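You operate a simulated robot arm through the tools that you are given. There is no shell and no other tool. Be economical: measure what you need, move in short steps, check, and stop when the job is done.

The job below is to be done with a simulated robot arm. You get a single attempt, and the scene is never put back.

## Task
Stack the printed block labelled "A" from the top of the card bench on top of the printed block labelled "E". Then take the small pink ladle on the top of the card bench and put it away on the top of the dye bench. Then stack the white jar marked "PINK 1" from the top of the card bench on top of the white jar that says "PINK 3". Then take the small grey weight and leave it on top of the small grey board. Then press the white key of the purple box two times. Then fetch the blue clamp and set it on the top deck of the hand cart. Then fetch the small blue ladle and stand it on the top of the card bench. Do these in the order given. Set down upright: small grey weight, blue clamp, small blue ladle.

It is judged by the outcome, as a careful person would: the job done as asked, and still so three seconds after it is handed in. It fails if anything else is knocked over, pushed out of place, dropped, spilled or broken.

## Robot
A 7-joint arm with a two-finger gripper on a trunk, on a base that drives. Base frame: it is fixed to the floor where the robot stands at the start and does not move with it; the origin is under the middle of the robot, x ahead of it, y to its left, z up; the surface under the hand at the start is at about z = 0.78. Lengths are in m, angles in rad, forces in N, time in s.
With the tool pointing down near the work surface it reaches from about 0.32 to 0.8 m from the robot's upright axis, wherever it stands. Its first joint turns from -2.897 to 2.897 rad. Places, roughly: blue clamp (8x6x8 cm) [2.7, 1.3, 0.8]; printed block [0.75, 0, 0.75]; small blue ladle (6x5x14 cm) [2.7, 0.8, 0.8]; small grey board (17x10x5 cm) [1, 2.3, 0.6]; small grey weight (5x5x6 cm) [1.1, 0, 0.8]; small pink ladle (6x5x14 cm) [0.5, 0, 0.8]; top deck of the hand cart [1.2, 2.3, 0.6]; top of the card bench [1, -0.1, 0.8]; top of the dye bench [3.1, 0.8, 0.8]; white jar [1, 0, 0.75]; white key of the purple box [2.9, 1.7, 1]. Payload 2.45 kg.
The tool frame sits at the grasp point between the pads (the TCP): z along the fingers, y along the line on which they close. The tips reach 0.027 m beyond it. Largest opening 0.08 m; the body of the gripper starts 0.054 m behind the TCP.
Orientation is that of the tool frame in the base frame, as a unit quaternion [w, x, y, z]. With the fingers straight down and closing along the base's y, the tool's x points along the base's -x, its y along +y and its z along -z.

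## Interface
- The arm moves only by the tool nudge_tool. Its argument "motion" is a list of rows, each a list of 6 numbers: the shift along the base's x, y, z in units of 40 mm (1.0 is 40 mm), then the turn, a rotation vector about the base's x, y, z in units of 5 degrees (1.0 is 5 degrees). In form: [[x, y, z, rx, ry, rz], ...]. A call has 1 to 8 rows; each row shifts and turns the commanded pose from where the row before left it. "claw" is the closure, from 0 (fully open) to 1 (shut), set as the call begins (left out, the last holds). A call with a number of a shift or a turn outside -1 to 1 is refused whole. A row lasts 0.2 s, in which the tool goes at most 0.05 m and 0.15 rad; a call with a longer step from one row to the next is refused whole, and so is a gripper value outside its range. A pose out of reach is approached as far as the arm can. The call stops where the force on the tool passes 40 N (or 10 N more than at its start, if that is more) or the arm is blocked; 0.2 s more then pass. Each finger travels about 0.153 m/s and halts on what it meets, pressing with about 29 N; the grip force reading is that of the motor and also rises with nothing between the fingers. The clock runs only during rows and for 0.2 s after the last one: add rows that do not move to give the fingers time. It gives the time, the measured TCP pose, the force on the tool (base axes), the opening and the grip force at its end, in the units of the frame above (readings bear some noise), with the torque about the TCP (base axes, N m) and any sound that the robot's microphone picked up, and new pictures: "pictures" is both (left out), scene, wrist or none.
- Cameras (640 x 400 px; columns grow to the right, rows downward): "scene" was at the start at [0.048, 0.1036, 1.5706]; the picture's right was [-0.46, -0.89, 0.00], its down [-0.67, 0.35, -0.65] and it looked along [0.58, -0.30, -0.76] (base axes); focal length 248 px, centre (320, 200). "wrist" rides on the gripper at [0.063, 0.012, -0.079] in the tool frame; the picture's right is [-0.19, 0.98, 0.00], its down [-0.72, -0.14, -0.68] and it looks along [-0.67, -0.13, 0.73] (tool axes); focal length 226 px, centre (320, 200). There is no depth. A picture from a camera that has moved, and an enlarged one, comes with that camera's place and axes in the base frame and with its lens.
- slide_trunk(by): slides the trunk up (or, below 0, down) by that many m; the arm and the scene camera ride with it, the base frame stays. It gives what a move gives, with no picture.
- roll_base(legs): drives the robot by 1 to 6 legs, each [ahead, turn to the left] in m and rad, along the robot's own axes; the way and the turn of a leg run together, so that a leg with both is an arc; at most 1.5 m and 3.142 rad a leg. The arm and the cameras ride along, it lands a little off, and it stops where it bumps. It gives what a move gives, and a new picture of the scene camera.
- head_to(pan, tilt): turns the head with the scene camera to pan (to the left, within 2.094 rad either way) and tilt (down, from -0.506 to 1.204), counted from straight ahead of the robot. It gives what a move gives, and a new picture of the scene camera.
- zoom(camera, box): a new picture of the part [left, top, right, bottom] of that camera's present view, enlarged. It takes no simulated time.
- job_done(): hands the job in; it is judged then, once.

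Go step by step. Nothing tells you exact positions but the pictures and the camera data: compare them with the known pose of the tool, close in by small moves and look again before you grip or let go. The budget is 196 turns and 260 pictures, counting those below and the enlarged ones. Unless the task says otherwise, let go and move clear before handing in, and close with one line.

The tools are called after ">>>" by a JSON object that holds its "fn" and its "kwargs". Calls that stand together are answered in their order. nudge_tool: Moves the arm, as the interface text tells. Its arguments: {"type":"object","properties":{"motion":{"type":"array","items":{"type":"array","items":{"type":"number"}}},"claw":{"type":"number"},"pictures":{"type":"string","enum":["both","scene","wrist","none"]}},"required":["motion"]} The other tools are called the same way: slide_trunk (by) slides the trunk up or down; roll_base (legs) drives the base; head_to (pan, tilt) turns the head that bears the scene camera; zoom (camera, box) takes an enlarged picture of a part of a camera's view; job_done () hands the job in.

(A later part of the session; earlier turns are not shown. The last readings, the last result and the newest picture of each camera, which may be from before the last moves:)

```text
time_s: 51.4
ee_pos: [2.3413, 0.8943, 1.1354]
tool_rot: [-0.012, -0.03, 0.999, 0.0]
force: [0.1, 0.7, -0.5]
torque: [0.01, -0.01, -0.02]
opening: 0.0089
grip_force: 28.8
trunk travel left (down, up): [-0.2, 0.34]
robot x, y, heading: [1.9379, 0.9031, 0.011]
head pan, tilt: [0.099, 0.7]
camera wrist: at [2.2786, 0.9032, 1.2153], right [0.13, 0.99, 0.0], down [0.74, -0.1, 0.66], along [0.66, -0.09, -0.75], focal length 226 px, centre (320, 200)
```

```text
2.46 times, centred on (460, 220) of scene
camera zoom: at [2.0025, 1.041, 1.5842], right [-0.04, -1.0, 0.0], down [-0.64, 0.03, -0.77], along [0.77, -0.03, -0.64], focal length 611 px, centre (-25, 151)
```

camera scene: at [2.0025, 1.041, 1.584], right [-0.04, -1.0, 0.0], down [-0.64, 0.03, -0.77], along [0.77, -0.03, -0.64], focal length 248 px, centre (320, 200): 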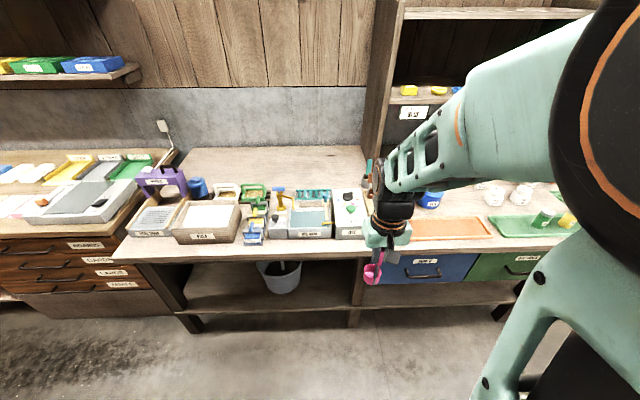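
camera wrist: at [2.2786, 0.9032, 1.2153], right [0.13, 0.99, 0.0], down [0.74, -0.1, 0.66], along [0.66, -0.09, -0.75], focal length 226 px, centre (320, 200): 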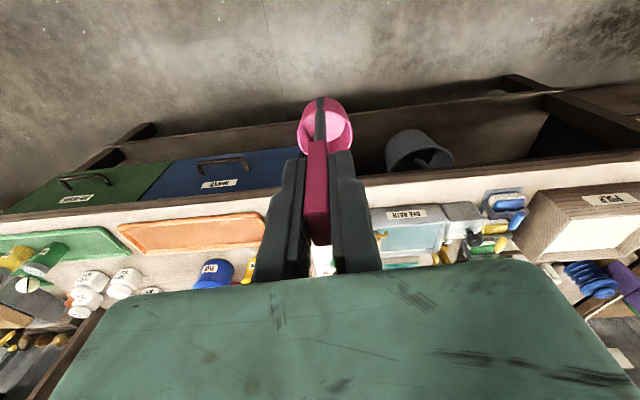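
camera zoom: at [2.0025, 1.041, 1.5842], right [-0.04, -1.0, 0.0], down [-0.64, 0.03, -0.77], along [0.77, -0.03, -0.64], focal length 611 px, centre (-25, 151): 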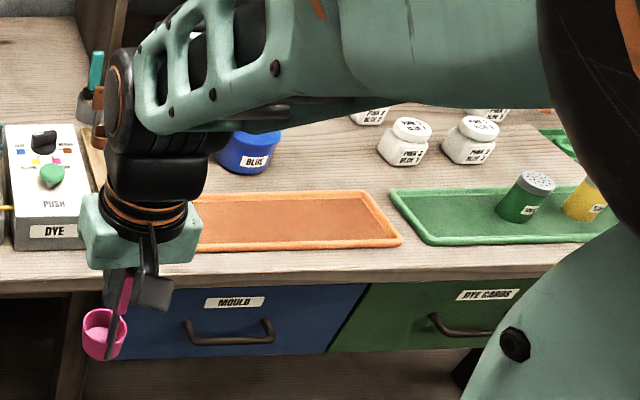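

I can see the layout: pulp tray, clamps, the dye box, the mould tray, powder pots and jars. A clear spot is behind the mould tray, between the blue pot and the jars, near (2.87, 0.32). I'll drive nearer to it.

>>> {"fn": "roll_base", "kwargs": {"legs": [[0, -1.03], [0.58, 0], [0, 1.02]]}}

>>> {"fn": "nudge_tool", "kwargs": {"motion": [[0, 0, 0, 0, 0, 0]], "pictures": "wrist"}}

```text
time_s: 60.0
ee_pos: [2.6536, 0.4047, 1.1359]
tool_rot: [-0.011, -0.037, 0.999, 0.001]
force: [-0.6, 0.1, -1.0]
torque: [-0.02, 0.0, -0.02]
opening: 0.0087
grip_force: 29.2
trunk travel left (down, up): [-0.2, 0.34]
robot x, y, heading: [2.2525, 0.4102, 0.022]
head pan, tilt: [0.099, 0.7]
camera scene: at [2.3145, 0.5464, 1.5861], right [-0.02, -1.0, 0.0], down [-0.62, 0.01, -0.78], along [0.78, -0.02, -0.62], focal length 248 px, centre (320, 200)
```

scene: 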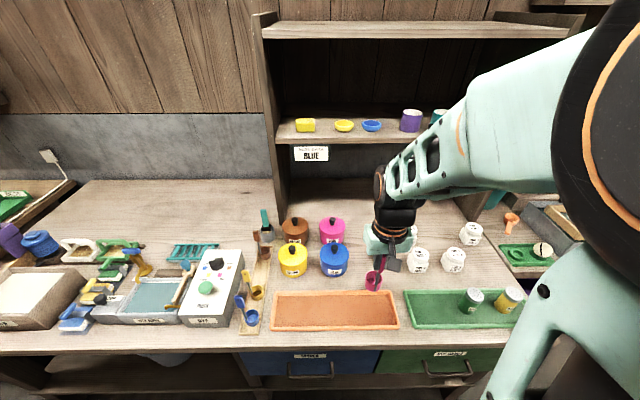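

```text
time_s: 60.4
ee_pos: [2.6549, 0.4041, 1.1336]
tool_rot: [-0.015, -0.037, 0.999, 0.001]
force: [0.7, 0.0, -0.3]
torque: [-0.02, 0.03, 0.01]
opening: 0.0089
grip_force: 29.2
trunk travel left (down, up): [-0.2, 0.34]
robot x, y, heading: [2.252, 0.4099, 0.023]
head pan, tilt: [0.099, 0.7]
camera wrist: at [2.5919, 0.4119, 1.2145], right [0.12, 0.99, 0.0], down [0.75, -0.09, 0.66], along [0.66, -0.08, -0.75], focal length 226 px, centre (320, 200)
```

wrist: 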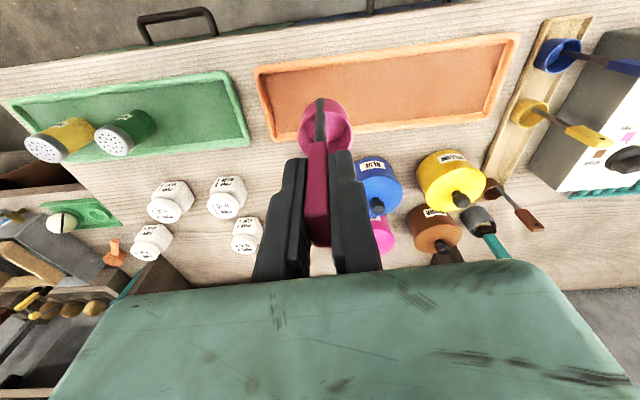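

I see a clear spot at about (2.855, 0.335) between the jars and the blue pot. Moving over it and levelling the tool.

>>> {"fn": "nudge_tool", "kwargs": {"motion": [[1, -0.35, 0, 0, -0.34, 0.4], [1, -0.35, 0, 0, 0, 0.4], [1, -0.35, 0, 0, 0, 0], [1, -0.35, 0, 0, 0, 0], [1, -0.32, 0, 0, 0, 0], [0, 0, -1, 0, 0, 0], [0, 0, -1, 0, 0, 0], [0, 0, 0, 0, 0, 0]]}}

```text
time_s: 62.2
ee_pos: [2.8556, 0.3357, 1.0555]
tool_rot: [0.004, -0.073, 0.997, 0.0]
force: [0.9, 0.3, -0.8]
torque: [0.01, -0.03, 0.01]
opening: 0.0091
grip_force: 29.4
trunk travel left (down, up): [-0.2, 0.34]
robot x, y, heading: [2.2556, 0.4058, 0.021]
head pan, tilt: [0.099, 0.7]
camera scene: at [2.3134, 0.5586, 1.5836], right [0.12, -0.99, 0.0], down [-0.64, -0.08, -0.76], along [0.76, 0.09, -0.64], focal length 248 px, centre (320, 200)
camera wrist: at [2.7906, 0.3392, 1.1348], right [0.05, 1.0, 0.0], down [0.73, -0.04, 0.69], along [0.69, -0.03, -0.73], focal length 226 px, centre (320, 200)
```

scene: 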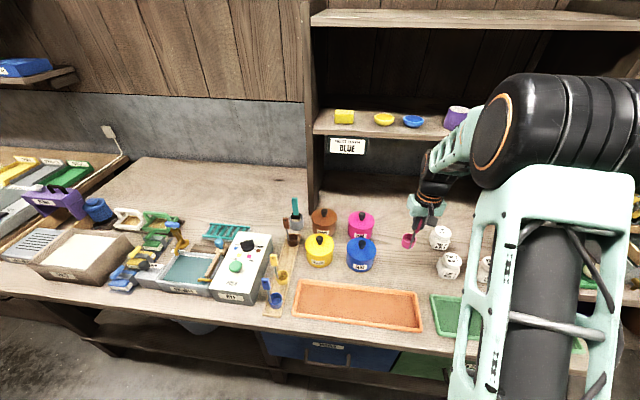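
wrist: 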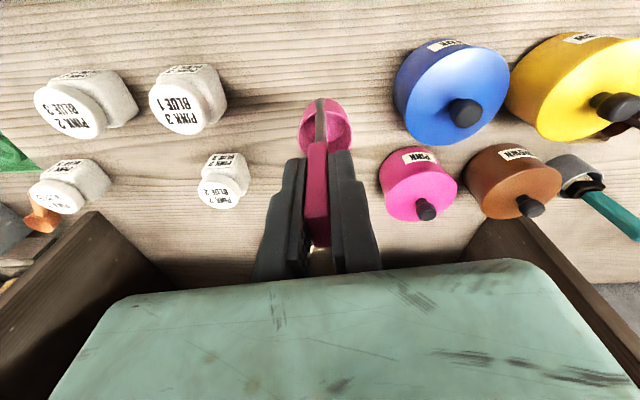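

Before placing, I'll read these jars' labels, as they matter for the next step.

>>> {"fn": "zoom", "kwargs": {"camera": "wrist", "box": [20, 50, 260, 220]}}

>>> {"fn": "zoom", "kwargs": {"camera": "scene", "box": [240, 190, 480, 350]}}

```text
2.35 times, centred on (140, 135) of wrist
camera zoom: at [2.7906, 0.3392, 1.1348], right [0.05, 1.0, 0.0], down [0.73, -0.04, 0.69], along [0.69, -0.03, -0.73], focal length 532 px, centre (744, 353)
```

zoom: 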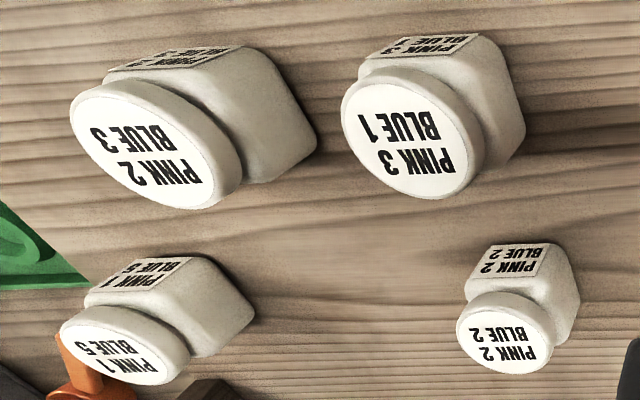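

```text
2.50 times, centred on (360, 270) of scene
camera zoom: at [2.3134, 0.5586, 1.5836], right [0.12, -0.99, 0.0], down [-0.64, -0.08, -0.76], along [0.76, 0.09, -0.64], focal length 620 px, centre (220, 25)
```

zoom: 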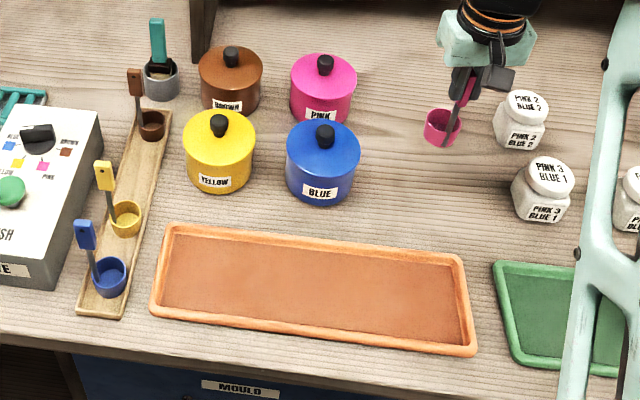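

Those dye-bench jars are other combinations; the card bench holds the ones meant. Now lowering the pink ladle.

>>> {"fn": "nudge_tool", "kwargs": {"motion": [[0, 0, -1, 0, 0, 0], [0, 0, -1, 0, 0, 0], [0, 0, -1, 0, 0, 0], [0, 0, -0.3, 0, 0, 0], [0, 0, 0, 0, 0, 0]], "pictures": "wrist"}}

>>> {"fn": "zoom", "kwargs": {"camera": "scene", "box": [340, 180, 480, 280]}}

```text
time_s: 63.4
ee_pos: [2.8548, 0.3362, 0.9232]
tool_rot: [0.003, -0.072, 0.997, 0.0]
force: [0.1, -0.2, -0.1]
torque: [-0.02, 0.0, 0.03]
opening: 0.0091
grip_force: 28.8
trunk travel left (down, up): [-0.2, 0.34]
robot x, y, heading: [2.2524, 0.4075, 0.023]
head pan, tilt: [0.099, 0.7]
camera wrist: at [2.79, 0.3397, 1.0017], right [0.05, 1.0, 0.0], down [0.73, -0.04, 0.69], along [0.69, -0.03, -0.73], focal length 226 px, centre (320, 200)
```

wrist: 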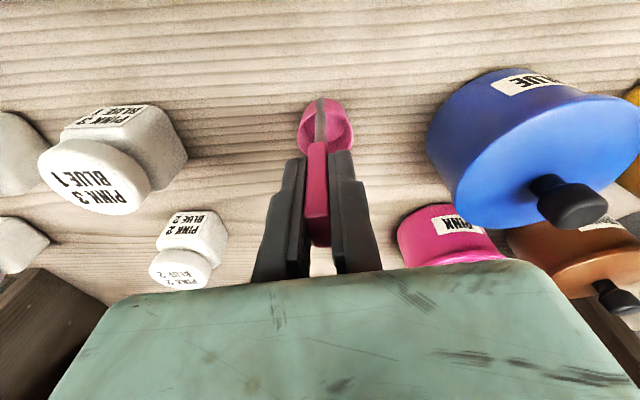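

```text
4.00 times, centred on (410, 230) of scene
camera zoom: at [2.3127, 0.5588, 1.5836], right [0.12, -0.99, 0.0], down [-0.64, -0.08, -0.76], along [0.76, 0.09, -0.64], focal length 992 px, centre (-40, 80)
```

zoom: 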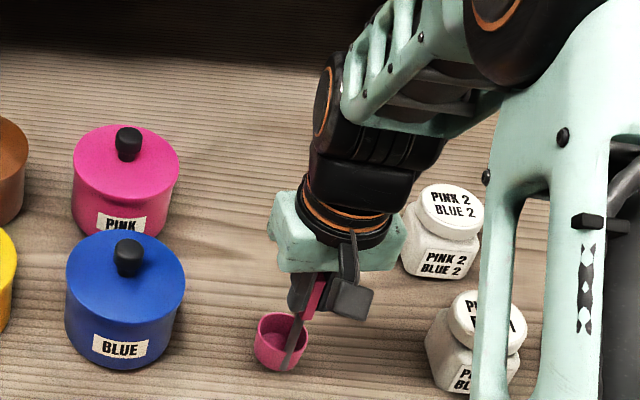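

>>> {"fn": "nudge_tool", "kwargs": {"motion": [[0, 0, -0.2, 0, 0, 0], [0, 0, -0.2, 0, 0, 0], [0, 0, -0.1, 0, 0, 0], [0, 0, 0, 0, 0, 0]], "pictures": "none"}}

>>> {"fn": "nudge_tool", "kwargs": {"motion": [[0, 0, -0.1, 0, 0, 0], [0, 0, -0.1, 0, 0, 0], [0, 0, 0, 0, 0, 0]], "pictures": "wrist"}}

```text
time_s: 64.4
ee_pos: [2.8546, 0.3361, 0.9065]
tool_rot: [0.005, -0.072, 0.997, -0.001]
force: [1.4, 1.3, 27.4]
torque: [0.11, -0.37, -0.03]
opening: 0.0088
grip_force: 28.7
trunk travel left (down, up): [-0.2, 0.34]
robot x, y, heading: [2.2491, 0.4076, 0.023]
head pan, tilt: [0.099, 0.7]
```

```text
time_s: 65.2
ee_pos: [2.8526, 0.3353, 0.8974]
tool_rot: [0.004, -0.073, 0.997, -0.001]
force: [-2.0, -0.3, 27.7]
torque: [0.13, 0.02, 0.02]
opening: 0.0089
grip_force: 28.9
trunk travel left (down, up): [-0.2, 0.34]
robot x, y, heading: [2.2514, 0.4089, 0.02]
head pan, tilt: [0.099, 0.7]
camera wrist: at [2.7879, 0.3392, 0.975], right [0.05, 1.0, 0.0], down [0.72, -0.04, 0.69], along [0.69, -0.03, -0.73], focal length 226 px, centre (320, 200)
```

wrist: 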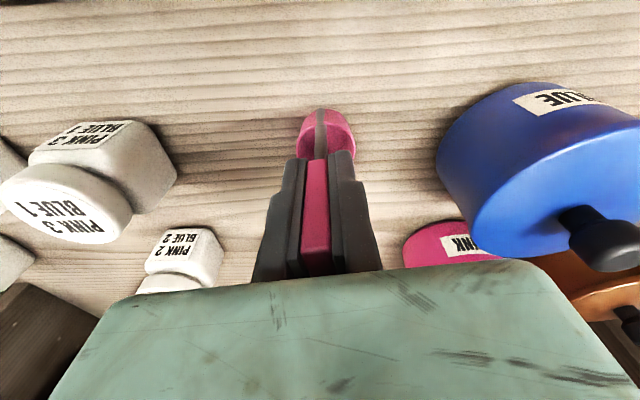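

It's on the bench (handle slid a little in the grip). Releasing and lifting straight up.

>>> {"fn": "nudge_tool", "kwargs": {"motion": [[0, 0, 0.1, 0, 0, 0], [0, 0, 0, 0, 0, 0], [0, 0, 0, 0, 0, 0]], "claw": 0.5, "pictures": "none"}}

>>> {"fn": "nudge_tool", "kwargs": {"motion": [[0, 0, 0.6, 0, 0, 0], [0, 0, 1, 0, 0, 0], [0, 0, 1, 0, 0, 0], [0, 0, 1, 0, 0, 0], [0, 0, 1, 0, 0, 0], [0, 0, 1, 0, 0, 0], [-0.5, 0, 0, 0, 0, 0], [-1, 0, 0, 0, 0, 0]]}}

```text
time_s: 66.0
ee_pos: [2.8545, 0.3344, 0.8989]
tool_rot: [0.003, -0.073, 0.997, 0.0]
force: [0.3, -0.9, -0.4]
torque: [-0.02, 0.0, 0.02]
opening: 0.0401
grip_force: 0.0
trunk travel left (down, up): [-0.2, 0.34]
robot x, y, heading: [2.2529, 0.4116, 0.022]
head pan, tilt: [0.099, 0.7]
```

```text
time_s: 67.8
ee_pos: [2.7969, 0.3369, 1.1215]
tool_rot: [0.003, -0.071, 0.997, 0.0]
force: [0.1, -0.1, 0.0]
torque: [-0.01, -0.03, 0.0]
opening: 0.0397
grip_force: 0.1
trunk travel left (down, up): [-0.2, 0.34]
robot x, y, heading: [2.2558, 0.4099, 0.023]
head pan, tilt: [0.099, 0.7]
camera scene: at [2.3123, 0.5587, 1.5837], right [0.12, -0.99, 0.0], down [-0.64, -0.08, -0.77], along [0.76, 0.09, -0.64], focal length 248 px, centre (320, 200)
camera wrist: at [2.731, 0.3409, 1.2006], right [0.05, 1.0, 0.0], down [0.73, -0.04, 0.69], along [0.69, -0.03, -0.73], focal length 226 px, centre (320, 200)
```

scene: 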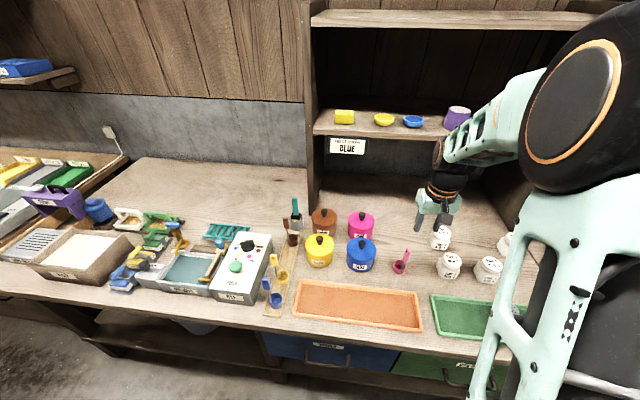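
wrist: 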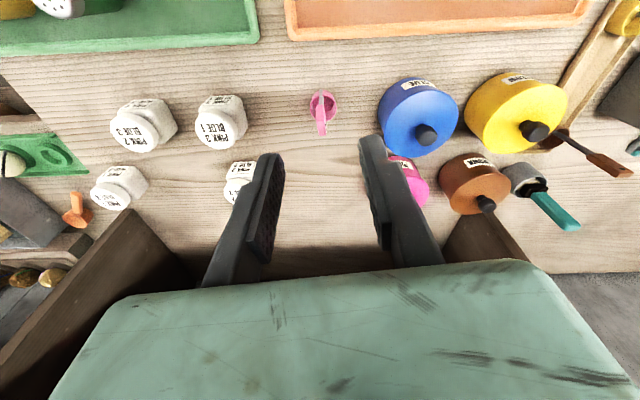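

The pink ladle stands on the dye bench. I'll tuck the arm and back round to the left side of the card bench, facing it.

>>> {"fn": "nudge_tool", "kwargs": {"motion": [[-1, 0, 0, 0, 0, 0], [-1, 0, 0, 0, 0, 0], [-1, 0, 0, 0, 0, 0], [-0.7, 0.2, 0, 0, 0, 0], [0, 0, 0, 0, 0, 0]], "claw": 0, "pictures": "none"}}

>>> {"fn": "roll_base", "kwargs": {"legs": [[-0.3, 0], [0, -0.28], [-1.12, 0], [0, -1.31]]}}

```text
time_s: 69.0
ee_pos: [2.6445, 0.3428, 1.121]
tool_rot: [0.0, -0.072, 0.997, 0.0]
force: [-0.8, -0.3, 0.4]
torque: [-0.01, -0.01, -0.04]
opening: 0.08
grip_force: 0.1
trunk travel left (down, up): [-0.2, 0.34]
robot x, y, heading: [2.254, 0.4069, 0.027]
head pan, tilt: [0.099, 0.7]
```

```text
time_s: 70.8
ee_pos: [2.4123, 0.3348, 1.121]
tool_rot: [-0.001, -0.069, 0.998, 0.001]
force: [0.1, -0.6, 0.2]
torque: [0.01, -0.03, 0.0]
opening: 0.0802
grip_force: 0.1
trunk travel left (down, up): [-0.2, 0.34]
robot x, y, heading: [2.0185, 0.4066, 0.017]
head pan, tilt: [0.099, 0.7]
stopped in leg 1: the robot was blocked; the commanded pose is now the measured one
camera scene: at [2.0828, 0.5517, 1.5857], right [0.09, -1.0, 0.0], down [-0.62, -0.06, -0.78], along [0.78, 0.07, -0.62], focal length 248 px, centre (320, 200)
```

scene: 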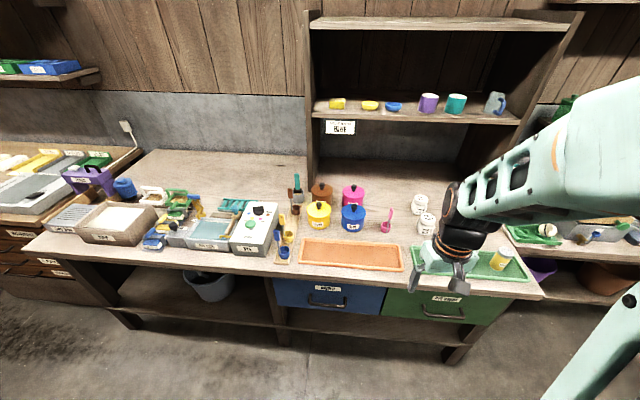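

Blocked from behind. I'll look behind me on both sides.

>>> {"fn": "head_to", "kwargs": {"pan": -2.0, "tilt": 0.9}}

```text
time_s: 72.8
ee_pos: [2.4135, 0.3346, 1.1207]
tool_rot: [-0.002, -0.067, 0.998, 0.001]
force: [0.8, -0.6, 0.2]
torque: [0.01, -0.01, -0.02]
opening: 0.0801
grip_force: 0.0
trunk travel left (down, up): [-0.2, 0.34]
robot x, y, heading: [2.0241, 0.4045, 0.02]
head pan, tilt: [-2.0, 0.901]
camera scene: at [2.0114, 0.4658, 1.5731], right [-0.98, -0.18, 0.0], down [-0.13, 0.73, -0.68], along [0.12, -0.67, -0.74], focal length 248 px, centre (320, 200)
```

scene: 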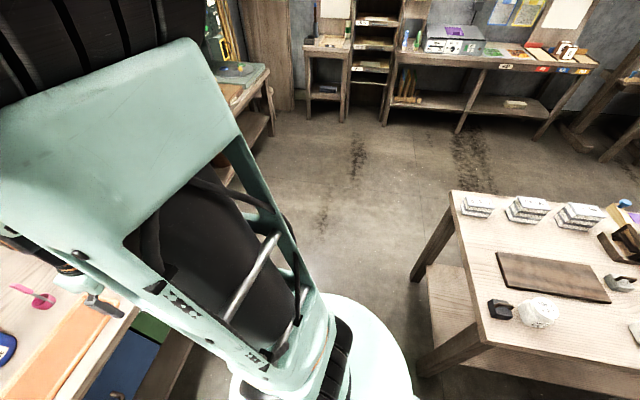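

The card bench's far-left corner is near (1.6, 0.28), which the base touched. I'll step forward, back away leftward, then come along its left side.

>>> {"fn": "roll_base", "kwargs": {"legs": [[0.1, 0], [0, -0.9], [-0.65, 0], [0, 1.1], [-0.87, 0], [0, -1.8]]}}

>>> {"fn": "head_to", "kwargs": {"pan": -0.3, "tilt": 0.8}}

```text
time_s: 91.0
ee_pos: [0.7908, 0.2566, 1.1201]
tool_rot: [0.0, 0.663, 0.748, 0.002]
force: [-0.1, 0.4, 0.1]
torque: [0.01, -0.03, 0.02]
opening: 0.0798
grip_force: 0.0
trunk travel left (down, up): [-0.2, 0.34]
robot x, y, heading: [0.867, 0.6464, -1.568]
head pan, tilt: [-2.0, 0.901]
camera scene: at [0.9246, 0.6569, 1.5751], right [-0.13, 0.99, 0.0], down [0.71, 0.1, -0.69], along [-0.69, -0.09, -0.72], focal length 248 px, centre (320, 200)
```

scene: 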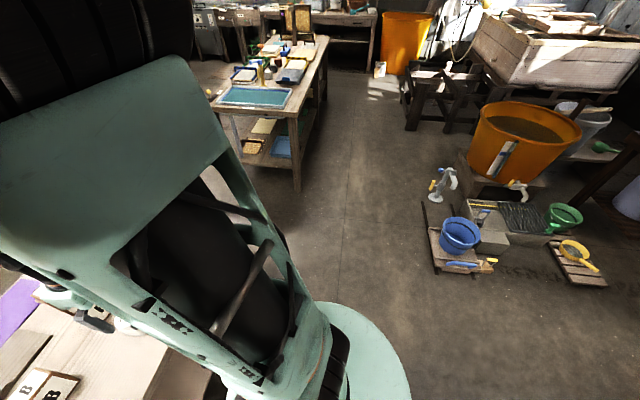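

```text
time_s: 92.7
ee_pos: [0.7891, 0.2578, 1.1209]
tool_rot: [-0.001, 0.664, 0.748, 0.002]
force: [0.2, 0.2, -0.4]
torque: [0.0, 0.0, -0.02]
opening: 0.0798
grip_force: 0.1
trunk travel left (down, up): [-0.2, 0.34]
robot x, y, heading: [0.8633, 0.6481, -1.566]
head pan, tilt: [-0.3, 0.799]
camera scene: at [0.9808, 0.5904, 1.5754], right [-0.96, 0.29, 0.0], down [0.21, 0.69, -0.7], along [-0.2, -0.67, -0.72], focal length 248 px, centre (320, 200)
```

scene: 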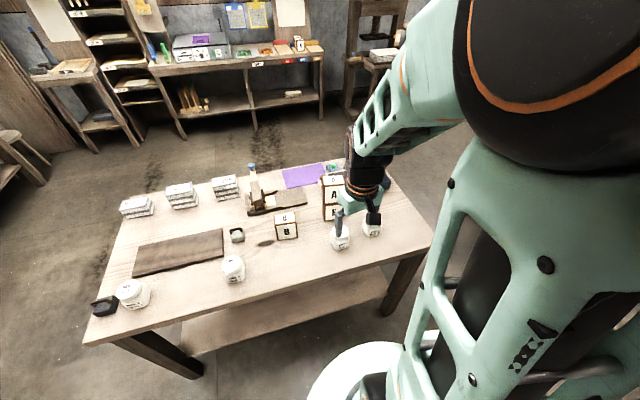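

Now beside the card bench facing it. I'll read the four jars' labels.

>>> {"fn": "zoom", "kwargs": {"camera": "scene", "box": [70, 170, 270, 330]}}

>>> {"fn": "zoom", "kwargs": {"camera": "scene", "box": [230, 160, 430, 290]}}

>>> {"fn": "nudge_tool", "kwargs": {"motion": [[0, 0, 0, 0, 0, 0]], "pictures": "wrist"}}

```text
2.50 times, centred on (170, 250) of scene
camera zoom: at [0.9808, 0.5904, 1.5754], right [-0.96, 0.29, 0.0], down [0.21, 0.69, -0.7], along [-0.2, -0.67, -0.72], focal length 620 px, centre (695, 75)
```

zoom: 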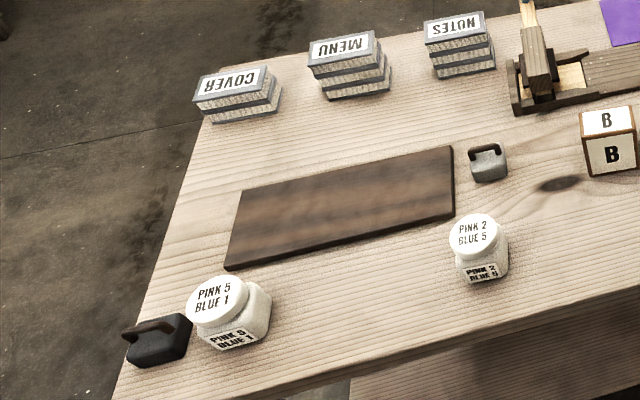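

```text
3.08 times, centred on (330, 225) of scene
camera zoom: at [0.9808, 0.5904, 1.5754], right [-0.96, 0.29, 0.0], down [0.21, 0.69, -0.7], along [-0.2, -0.67, -0.72], focal length 763 px, centre (289, 123)
```

zoom: 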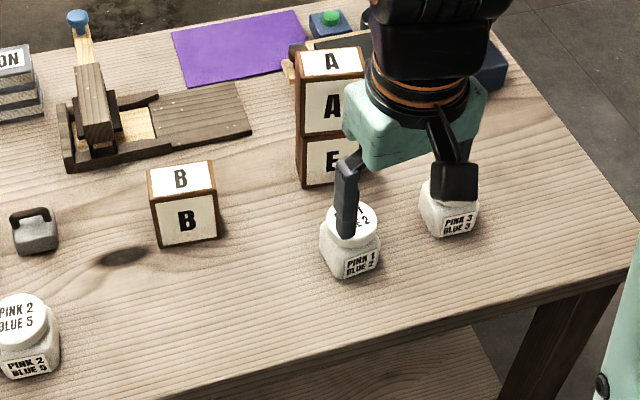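

```text
time_s: 93.1
ee_pos: [0.7908, 0.2572, 1.1196]
tool_rot: [0.0, 0.663, 0.749, 0.002]
force: [-0.2, 0.4, 0.1]
torque: [0.02, 0.03, -0.02]
opening: 0.0798
grip_force: 0.0
trunk travel left (down, up): [-0.2, 0.34]
robot x, y, heading: [0.8641, 0.6485, -1.572]
head pan, tilt: [-0.3, 0.799]
camera wrist: at [0.7944, 0.3222, 1.1999], right [1.0, -0.07, 0.0], down [-0.06, -0.73, 0.68], along [-0.05, -0.68, -0.73], focal length 226 px, centre (320, 200)
```

wrist: 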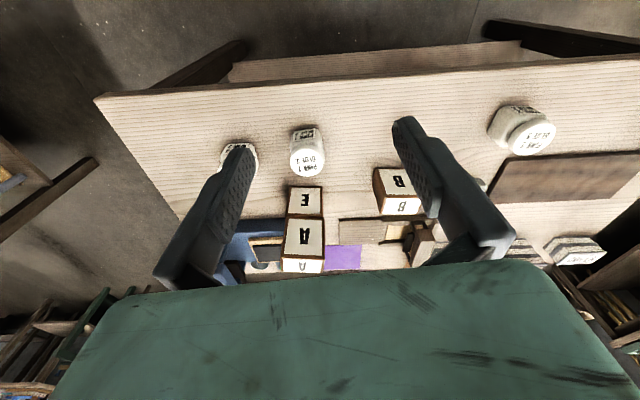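

On this bench PINK 1 (BLUE 2) is at about (0.755, 0.104) and PINK 3 (BLUE 3) at about (0.622, 0.09), lids near 0.845. Moving above PINK 1.

>>> {"fn": "nudge_tool", "kwargs": {"motion": [[-0.2, -0.8, -0.5, 0, 0, 0], [-0.2, -0.8, -0.5, 0, 0, 0], [-0.2, -0.8, -0.5, 0, 0, 0], [-0.2, -0.8, -0.5, 0, 0, 0], [-0.1, -0.6, -0.6, 0, 0, 0], [0, 0, 0, 0, 0, 0]], "pictures": "wrist"}}

>>> {"fn": "zoom", "kwargs": {"camera": "wrist", "box": [160, 30, 480, 230]}}

```text
time_s: 94.5
ee_pos: [0.759, 0.1045, 1.0188]
tool_rot: [0.0, 0.663, 0.749, 0.001]
force: [0.0, -0.2, -0.1]
torque: [0.01, -0.01, -0.03]
opening: 0.08
grip_force: 0.0
trunk travel left (down, up): [-0.2, 0.34]
robot x, y, heading: [0.8631, 0.6466, -1.566]
head pan, tilt: [-0.3, 0.799]
camera wrist: at [0.7619, 0.1695, 1.0983], right [1.0, -0.07, 0.0], down [-0.05, -0.73, 0.68], along [-0.05, -0.68, -0.73], focal length 226 px, centre (320, 200)
```

wrist: 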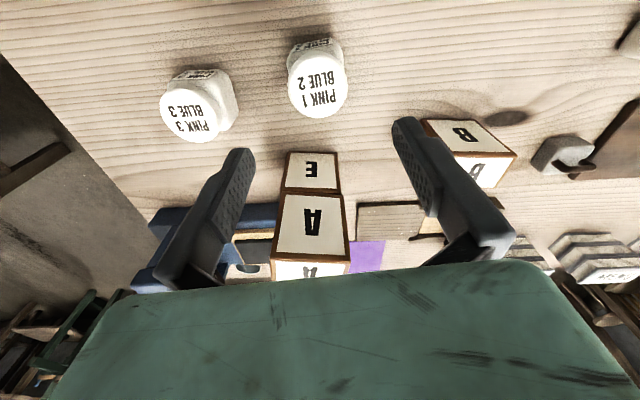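

```text
2.00 times, centred on (320, 130) of wrist
camera zoom: at [0.7619, 0.1695, 1.0983], right [1.0, -0.07, 0.0], down [-0.05, -0.73, 0.68], along [-0.05, -0.68, -0.73], focal length 452 px, centre (320, 340)
```

zoom: 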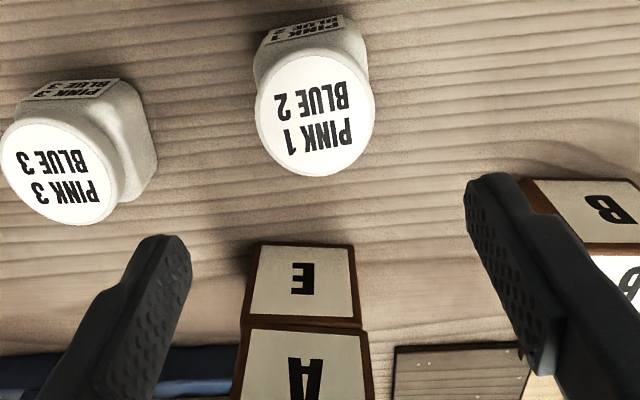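

PINK 1's lid centre is about (0.754, 0.098), turned about +17°. I'll align the fingers and go partway down.

>>> {"fn": "nudge_tool", "kwargs": {"motion": [[-0.12, -0.15, -0.5, 0, 0, 1], [0, 0, -0.9, 0, 0, 1], [0, 0, -0.9, 0, 0, 0], [0, 0, 0, 0, 0, 0]], "pictures": "wrist"}}

>>> {"fn": "zoom", "kwargs": {"camera": "wrist", "box": [180, 30, 460, 205]}}

```text
time_s: 95.5
ee_pos: [0.7523, 0.1013, 0.924]
tool_rot: [-0.001, 0.596, 0.803, 0.001]
force: [0.3, -0.4, -1.0]
torque: [0.01, 0.01, 0.0]
opening: 0.08
grip_force: 0.1
trunk travel left (down, up): [-0.2, 0.34]
robot x, y, heading: [0.8664, 0.6455, -1.564]
head pan, tilt: [-0.3, 0.799]
camera wrist: at [0.7453, 0.166, 1.0038], right [0.99, 0.1, 0.0], down [0.07, -0.73, 0.68], along [0.07, -0.68, -0.73], focal length 226 px, centre (320, 200)
```

wrist: 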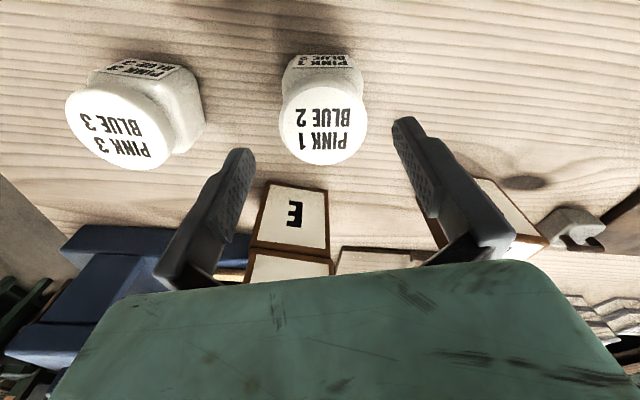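

```text
2.29 times, centred on (320, 118) of wrist
camera zoom: at [0.7453, 0.166, 1.0038], right [0.99, 0.1, 0.0], down [0.07, -0.73, 0.68], along [0.07, -0.68, -0.73], focal length 517 px, centre (320, 389)
```

zoom: 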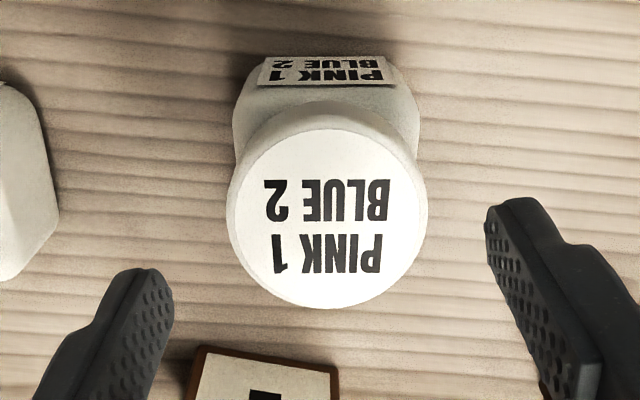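

>>> {"fn": "nudge_tool", "kwargs": {"motion": [[0.07, -0.1, 0, 0, 0, -1], [0, 0, -0.3, 0, 0, -1], [0, 0, -0.8, 0, 0, -0.2], [0, 0, -0.8, 0, 0, 0], [0, 0, 0, 0, 0, 0]], "pictures": "wrist"}}

```text
time_s: 96.7
ee_pos: [0.7537, 0.095, 0.8494]
tool_rot: [-0.001, 0.669, 0.743, 0.002]
force: [0.0, -0.2, -1.1]
torque: [0.05, 0.02, 0.03]
opening: 0.0801
grip_force: 0.0
trunk travel left (down, up): [-0.2, 0.34]
robot x, y, heading: [0.8671, 0.6476, -1.57]
head pan, tilt: [-0.3, 0.799]
camera wrist: at [0.7584, 0.1597, 0.9288], right [1.0, -0.09, 0.0], down [-0.07, -0.73, 0.68], along [-0.06, -0.68, -0.73], focal length 226 px, centre (320, 200)
```

wrist: 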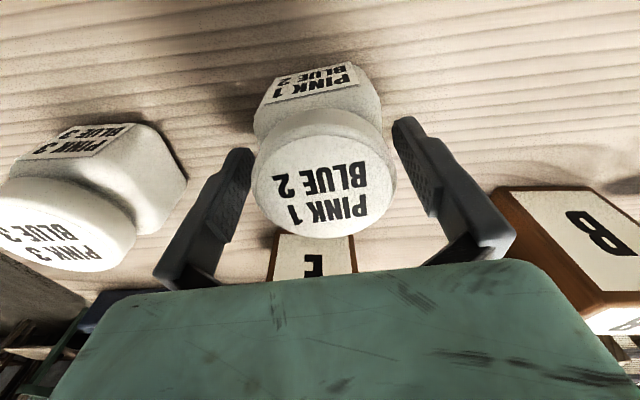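

>>> {"fn": "nudge_tool", "kwargs": {"motion": [[0.06, 0.1, -0.2, 0, 0, 0], [0, 0, -0.55, 0, 0, 0], [0, 0, 0, 0, 0, 0]], "pictures": "none"}}

>>> {"fn": "nudge_tool", "kwargs": {"motion": [[0, 0, 0, 0, 0, 0], [0, 0, 0, 0, 0, 0], [0, 0, 0, 0, 0, 0]], "claw": 1, "pictures": "wrist"}}

```text
time_s: 97.5
ee_pos: [0.7542, 0.0984, 0.8187]
tool_rot: [0.0, 0.67, 0.742, 0.002]
force: [0.3, -0.2, 0.7]
torque: [0.02, 0.03, 0.02]
opening: 0.0797
grip_force: 0.0
trunk travel left (down, up): [-0.2, 0.34]
robot x, y, heading: [0.8642, 0.6485, -1.569]
head pan, tilt: [-0.3, 0.799]
```

```text
time_s: 98.3
ee_pos: [0.7537, 0.0996, 0.82]
tool_rot: [-0.001, 0.67, 0.742, 0.002]
force: [-0.6, -0.6, 0.0]
torque: [0.0, 0.02, 0.0]
opening: 0.0595
grip_force: 28.7
trunk travel left (down, up): [-0.2, 0.34]
robot x, y, heading: [0.8683, 0.6467, -1.568]
head pan, tilt: [-0.3, 0.799]
camera wrist: at [0.7594, 0.1638, 0.8983], right [1.0, -0.09, 0.0], down [-0.07, -0.73, 0.68], along [-0.06, -0.68, -0.73], focal length 226 px, centre (320, 200)
```

wrist: 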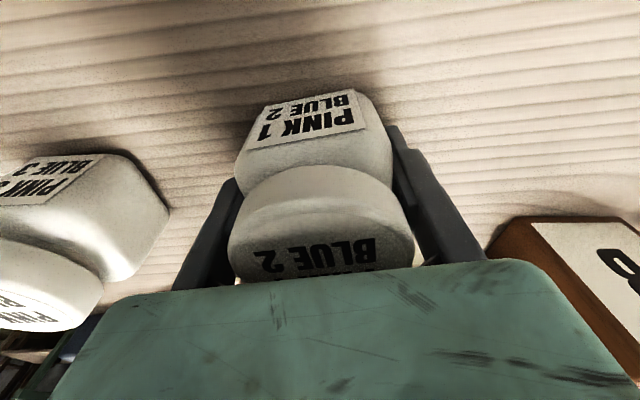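

Gripped at 0.0595. Lifting and re-measuring PINK 3 beside it.

>>> {"fn": "nudge_tool", "kwargs": {"motion": [[0, 0, 0.8, 0, 0, 0], [0, 0, 1, 0, 0, 0], [0, 0, 1, 0, 0, 0], [0, 0.5, 1, 0, 0, 0], [0, 0, 0, 0, 0, 0]], "pictures": "both"}}

>>> {"fn": "zoom", "kwargs": {"camera": "wrist", "box": [60, 30, 380, 230]}}

```text
time_s: 99.5
ee_pos: [0.7532, 0.1218, 0.9753]
tool_rot: [-0.001, 0.669, 0.743, 0.001]
force: [1.5, 0.1, -2.2]
torque: [-0.06, -0.01, 0.01]
opening: 0.0598
grip_force: 28.6
trunk travel left (down, up): [-0.2, 0.34]
robot x, y, heading: [0.8678, 0.6482, -1.568]
head pan, tilt: [-0.3, 0.799]
camera scene: at [0.9808, 0.5907, 1.5753], right [-0.96, 0.29, 0.0], down [0.21, 0.69, -0.7], along [-0.2, -0.67, -0.72], focal length 248 px, centre (320, 200)
camera wrist: at [0.7587, 0.187, 1.054], right [1.0, -0.09, 0.0], down [-0.07, -0.73, 0.68], along [-0.06, -0.68, -0.73], focal length 226 px, centre (320, 200)
```

scene: 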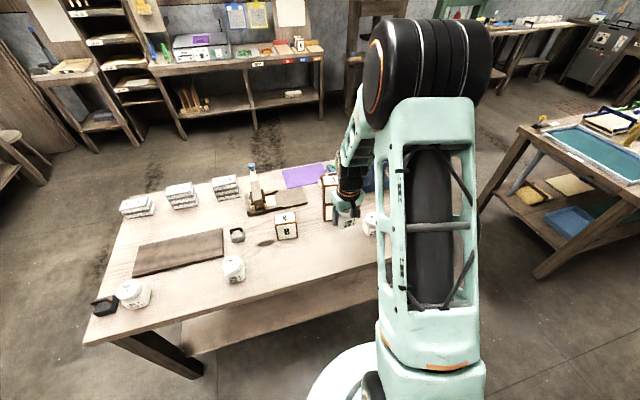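
wrist: 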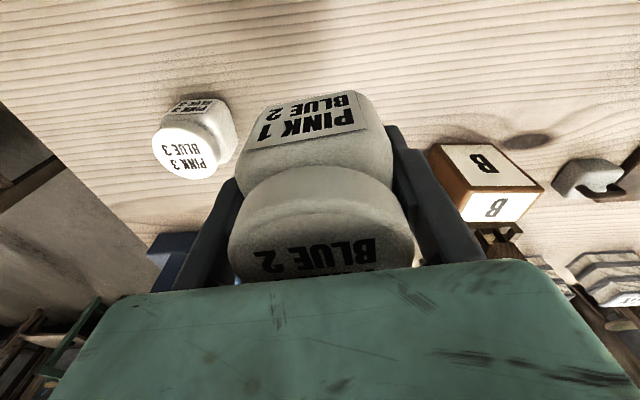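

```text
2.00 times, centred on (220, 130) of wrist
camera zoom: at [0.7587, 0.187, 1.054], right [1.0, -0.09, 0.0], down [-0.07, -0.73, 0.68], along [-0.06, -0.68, -0.73], focal length 452 px, centre (520, 340)
```

zoom: 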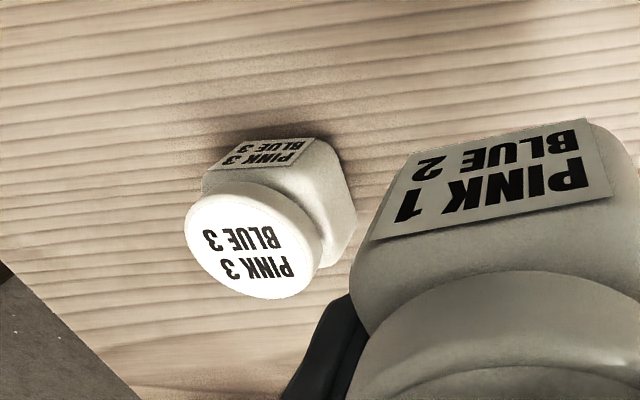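

PINK 3's lid is at about (0.612, 0.078). Moving the jar over it.

>>> {"fn": "nudge_tool", "kwargs": {"motion": [[-0.9, -0.25, 0, 0, 0, 0], [-0.9, -0.25, 0, 0, 0, 0], [-0.9, -0.3, 0, 0, 0, 0], [-0.83, -0.3, 0, 0, 0, 0], [0, 0, -0.5, 0, 0, 0], [0, 0, 0, 0, 0, 0]], "pictures": "both"}}

>>> {"fn": "zoom", "kwargs": {"camera": "scene", "box": [310, 170, 430, 260]}}

```text
time_s: 100.9
ee_pos: [0.6139, 0.0768, 0.9509]
tool_rot: [-0.001, 0.67, 0.742, 0.002]
force: [0.0, 0.1, -2.4]
torque: [0.0, 0.01, -0.04]
opening: 0.0597
grip_force: 29.1
trunk travel left (down, up): [-0.2, 0.34]
robot x, y, heading: [0.866, 0.649, -1.568]
head pan, tilt: [-0.3, 0.799]
camera scene: at [0.9808, 0.5899, 1.5754], right [-0.96, 0.29, 0.0], down [0.21, 0.69, -0.7], along [-0.2, -0.67, -0.72], focal length 248 px, centre (320, 200)
camera wrist: at [0.6188, 0.1404, 1.0293], right [1.0, -0.09, 0.0], down [-0.07, -0.73, 0.68], along [-0.06, -0.68, -0.73], focal length 226 px, centre (320, 200)
```

scene: 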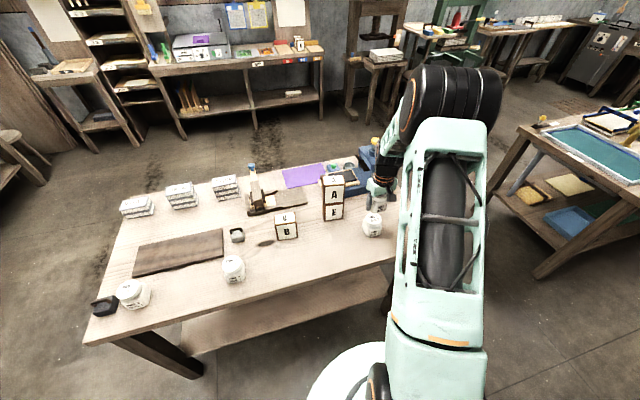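
wrist: 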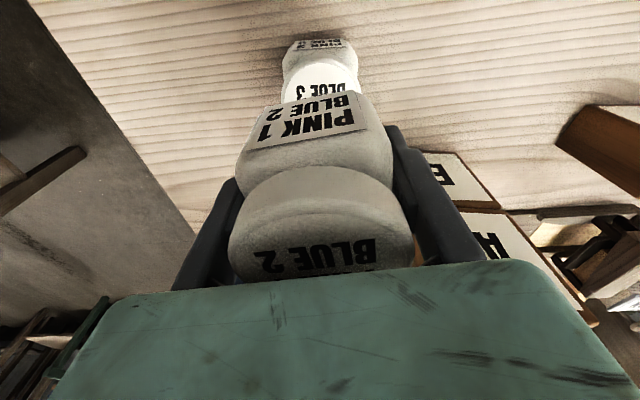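

```text
4.44 times, centred on (370, 215) of scene
camera zoom: at [0.9808, 0.5899, 1.5754], right [-0.96, 0.29, 0.0], down [0.21, 0.69, -0.7], along [-0.2, -0.67, -0.72], focal length 1103 px, centre (98, 133)
```

zoom: 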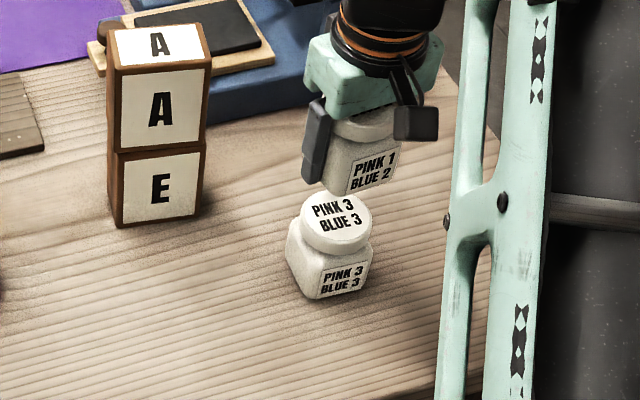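

The scene view shows it well: PINK 3 is centred near (0.616, 0.075). A 2 mm correction, then lowering.

>>> {"fn": "nudge_tool", "kwargs": {"motion": [[0.05, -0.02, -0.5, 0, 0, 0], [0, 0, -0.6, 0, 0, 0], [0, 0, -0.1, 0, 0, 0], [0, 0, 0, 0, 0, 0]], "pictures": "wrist"}}

>>> {"fn": "zoom", "kwargs": {"camera": "scene", "box": [340, 180, 410, 250]}}

```text
time_s: 101.9
ee_pos: [0.6142, 0.0737, 0.9009]
tool_rot: [-0.001, 0.669, 0.743, 0.001]
force: [0.1, 0.5, -2.5]
torque: [-0.01, -0.02, -0.03]
opening: 0.0594
grip_force: 28.3
trunk travel left (down, up): [-0.2, 0.34]
robot x, y, heading: [0.8655, 0.6512, -1.569]
head pan, tilt: [-0.3, 0.799]
camera wrist: at [0.6202, 0.1392, 0.9813], right [1.0, -0.09, 0.0], down [-0.07, -0.73, 0.68], along [-0.06, -0.68, -0.73], focal length 226 px, centre (320, 200)
```

wrist: 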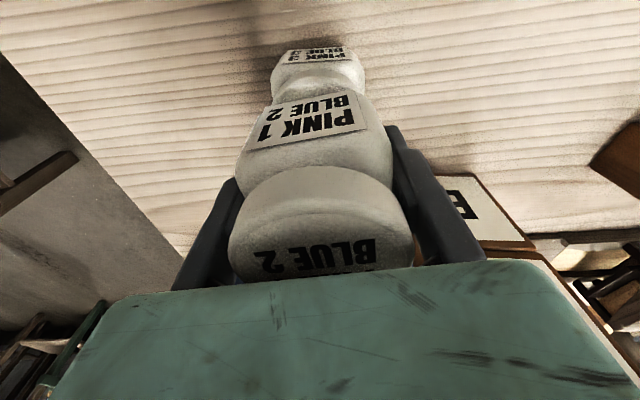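

```text
5.71 times, centred on (375, 215) of scene
camera zoom: at [0.9807, 0.5902, 1.5754], right [-0.96, 0.29, 0.0], down [0.21, 0.69, -0.7], along [-0.2, -0.67, -0.72], focal length 1418 px, centre (6, 114)
```

zoom: 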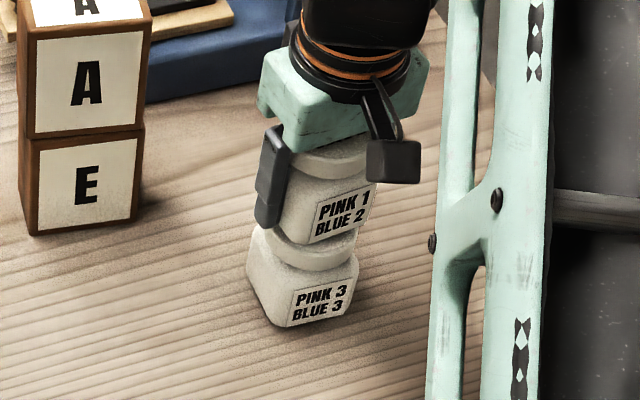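

Aligned. Lowering the last centimetre.

>>> {"fn": "nudge_tool", "kwargs": {"motion": [[0.03, 0.03, -0.15, 0, 0, 0], [0, 0, -0.1, 0, 0, 0], [0, 0, 0, 0, 0, 0]], "pictures": "none"}}

```text
time_s: 102.7
ee_pos: [0.6163, 0.0755, 0.8942]
tool_rot: [0.0, 0.67, 0.743, -0.001]
force: [-4.0, -5.1, 27.3]
torque: [-0.17, 0.14, -0.01]
opening: 0.0599
grip_force: 28.9
trunk travel left (down, up): [-0.2, 0.34]
robot x, y, heading: [0.865, 0.6482, -1.571]
head pan, tilt: [-0.3, 0.799]
```

Contact. Easing off slightly, releasing, then checking.

>>> {"fn": "nudge_tool", "kwargs": {"motion": [[0, 0, 0.06, 0, 0, 0], [0, 0, 0, 0, 0, 0]], "pictures": "none"}}

>>> {"fn": "nudge_tool", "kwargs": {"motion": [[0, 0, 0, 0, 0, 0], [0, 0, 0, 0, 0, 0]], "claw": 0, "pictures": "none"}}

>>> {"fn": "zoom", "kwargs": {"camera": "scene", "box": [340, 180, 410, 250]}}

```text
time_s: 103.3
ee_pos: [0.6154, 0.0773, 0.8955]
tool_rot: [0.0, 0.67, 0.742, 0.003]
force: [-2.4, -3.1, 10.9]
torque: [-0.44, 0.12, -0.01]
opening: 0.0595
grip_force: 28.5
trunk travel left (down, up): [-0.2, 0.34]
robot x, y, heading: [0.8675, 0.6483, -1.567]
head pan, tilt: [-0.3, 0.799]
```

```text
time_s: 103.9
ee_pos: [0.6171, 0.0767, 0.8941]
tool_rot: [0.0, 0.67, 0.743, 0.002]
force: [-0.5, -0.7, -0.7]
torque: [0.0, 0.02, 0.01]
opening: 0.0798
grip_force: 0.0
trunk travel left (down, up): [-0.2, 0.34]
robot x, y, heading: [0.8662, 0.647, -1.566]
head pan, tilt: [-0.3, 0.799]
```

```text
5.71 times, centred on (375, 215) of scene
camera zoom: at [0.9807, 0.5903, 1.5753], right [-0.96, 0.29, 0.0], down [0.21, 0.69, -0.7], along [-0.2, -0.67, -0.72], focal length 1418 px, centre (6, 114)
```

zoom: 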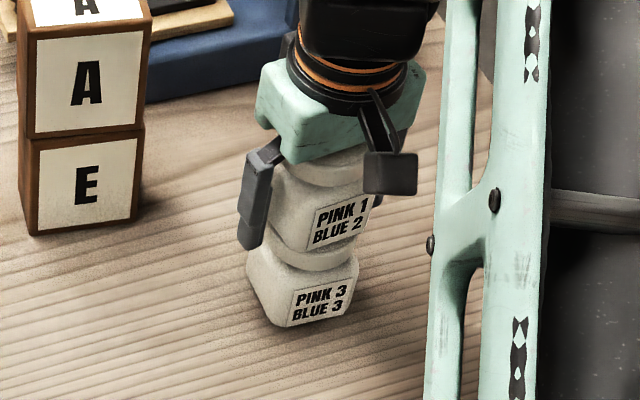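

Stacked. Rising and heading to the small grey weight near (1.13, -0.04).

>>> {"fn": "nudge_tool", "kwargs": {"motion": [[0, 0, 0.5, 0, 0, 0], [0, 0, 1, 0, 0, 0], [0, 0, 1, 0, 0, 0], [0, 0, 1, 0, 0, 0], [0, 0, 1, 0, 0, 0], [1, 0.5, 0, 0, 0, 0], [1, 0, 0, 0, 0, 0], [1, 0, 0, 0, 0, 0]], "pictures": "none"}}

>>> {"fn": "nudge_tool", "kwargs": {"motion": [[1, 0, 0, 0, 0, 0], [1, 0, 0, 0, 0, 0], [1, 0, 0, 0, 0, 0], [1, 0, 0, 0, 0, 0], [1, 0, 0, 0, 0, 0], [1, 0, 0, 0, 0, 0], [1, -0.3, 0, 0, 0, 0], [0, 0, 0, 0, 0, 0]]}}

```text
time_s: 105.7
ee_pos: [0.7363, 0.0964, 1.0743]
tool_rot: [-0.001, 0.669, 0.743, 0.002]
force: [0.2, 0.1, -0.7]
torque: [-0.01, 0.0, 0.05]
opening: 0.0798
grip_force: 0.1
trunk travel left (down, up): [-0.2, 0.34]
robot x, y, heading: [0.8639, 0.6503, -1.572]
head pan, tilt: [-0.3, 0.799]
```

```text
time_s: 107.5
ee_pos: [1.0163, 0.0856, 1.0753]
tool_rot: [-0.001, 0.67, 0.743, 0.003]
force: [1.0, -0.3, -0.4]
torque: [0.0, 0.06, 0.0]
opening: 0.0801
grip_force: 0.0
trunk travel left (down, up): [-0.2, 0.34]
robot x, y, heading: [0.8686, 0.6469, -1.566]
head pan, tilt: [-0.3, 0.799]
camera scene: at [0.9811, 0.5899, 1.5753], right [-0.96, 0.29, 0.0], down [0.21, 0.69, -0.7], along [-0.2, -0.67, -0.72], focal length 248 px, centre (320, 200)
camera wrist: at [1.0215, 0.1485, 1.1544], right [1.0, -0.09, 0.0], down [-0.07, -0.73, 0.68], along [-0.06, -0.68, -0.73], focal length 226 px, centre (320, 200)
```

scene: 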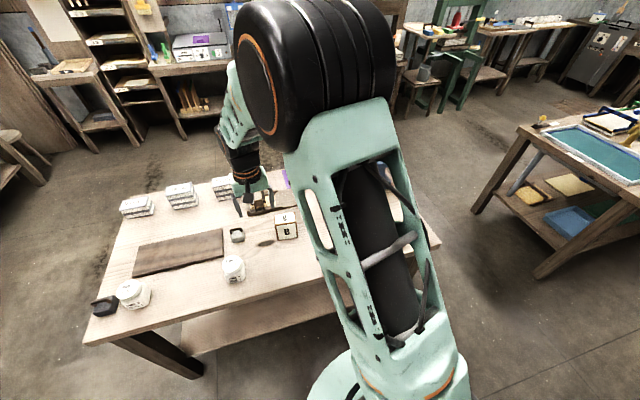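
wrist: 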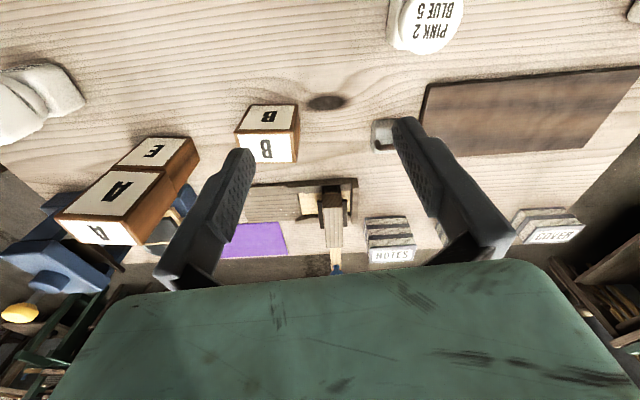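

>>> {"fn": "nudge_tool", "kwargs": {"motion": [[0.7, -0.8, -0.3, 0, 0, 0], [0.7, -0.8, -0.4, 0, 0, 0], [0.7, -0.8, -0.4, 0, 0, 0], [0.3, -0.6, -0.7, 0, 0, 0], [0, 0, 0, 0, 0, 0]], "pictures": "wrist"}}

>>> {"fn": "zoom", "kwargs": {"camera": "wrist", "box": [200, 30, 440, 180]}}

```text
time_s: 108.7
ee_pos: [1.1142, -0.0349, 0.9984]
tool_rot: [-0.001, 0.669, 0.743, 0.002]
force: [-1.1, -0.6, -0.4]
torque: [0.02, 0.04, -0.03]
opening: 0.0799
grip_force: 0.2
trunk travel left (down, up): [-0.2, 0.34]
robot x, y, heading: [0.8667, 0.6502, -1.567]
head pan, tilt: [-0.3, 0.799]
camera wrist: at [1.12, 0.0294, 1.0792], right [1.0, -0.09, 0.0], down [-0.07, -0.73, 0.68], along [-0.06, -0.68, -0.73], focal length 226 px, centre (320, 200)
```

wrist: 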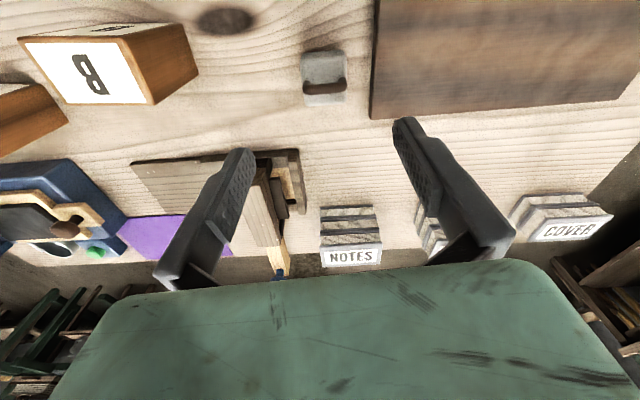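

```text
2.67 times, centred on (320, 105) of wrist
camera zoom: at [1.12, 0.0294, 1.0792], right [1.0, -0.09, 0.0], down [-0.07, -0.73, 0.68], along [-0.06, -0.68, -0.73], focal length 603 px, centre (320, 453)
```

zoom: 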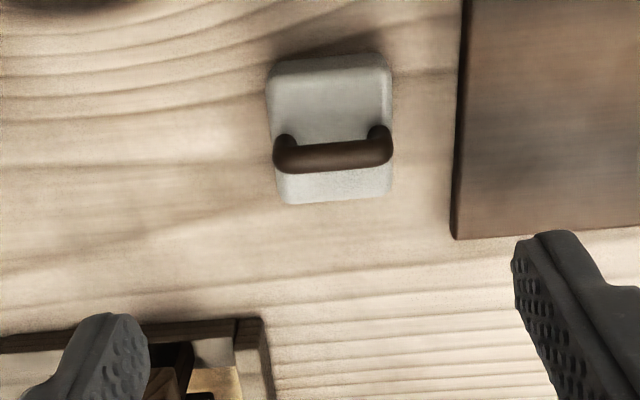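

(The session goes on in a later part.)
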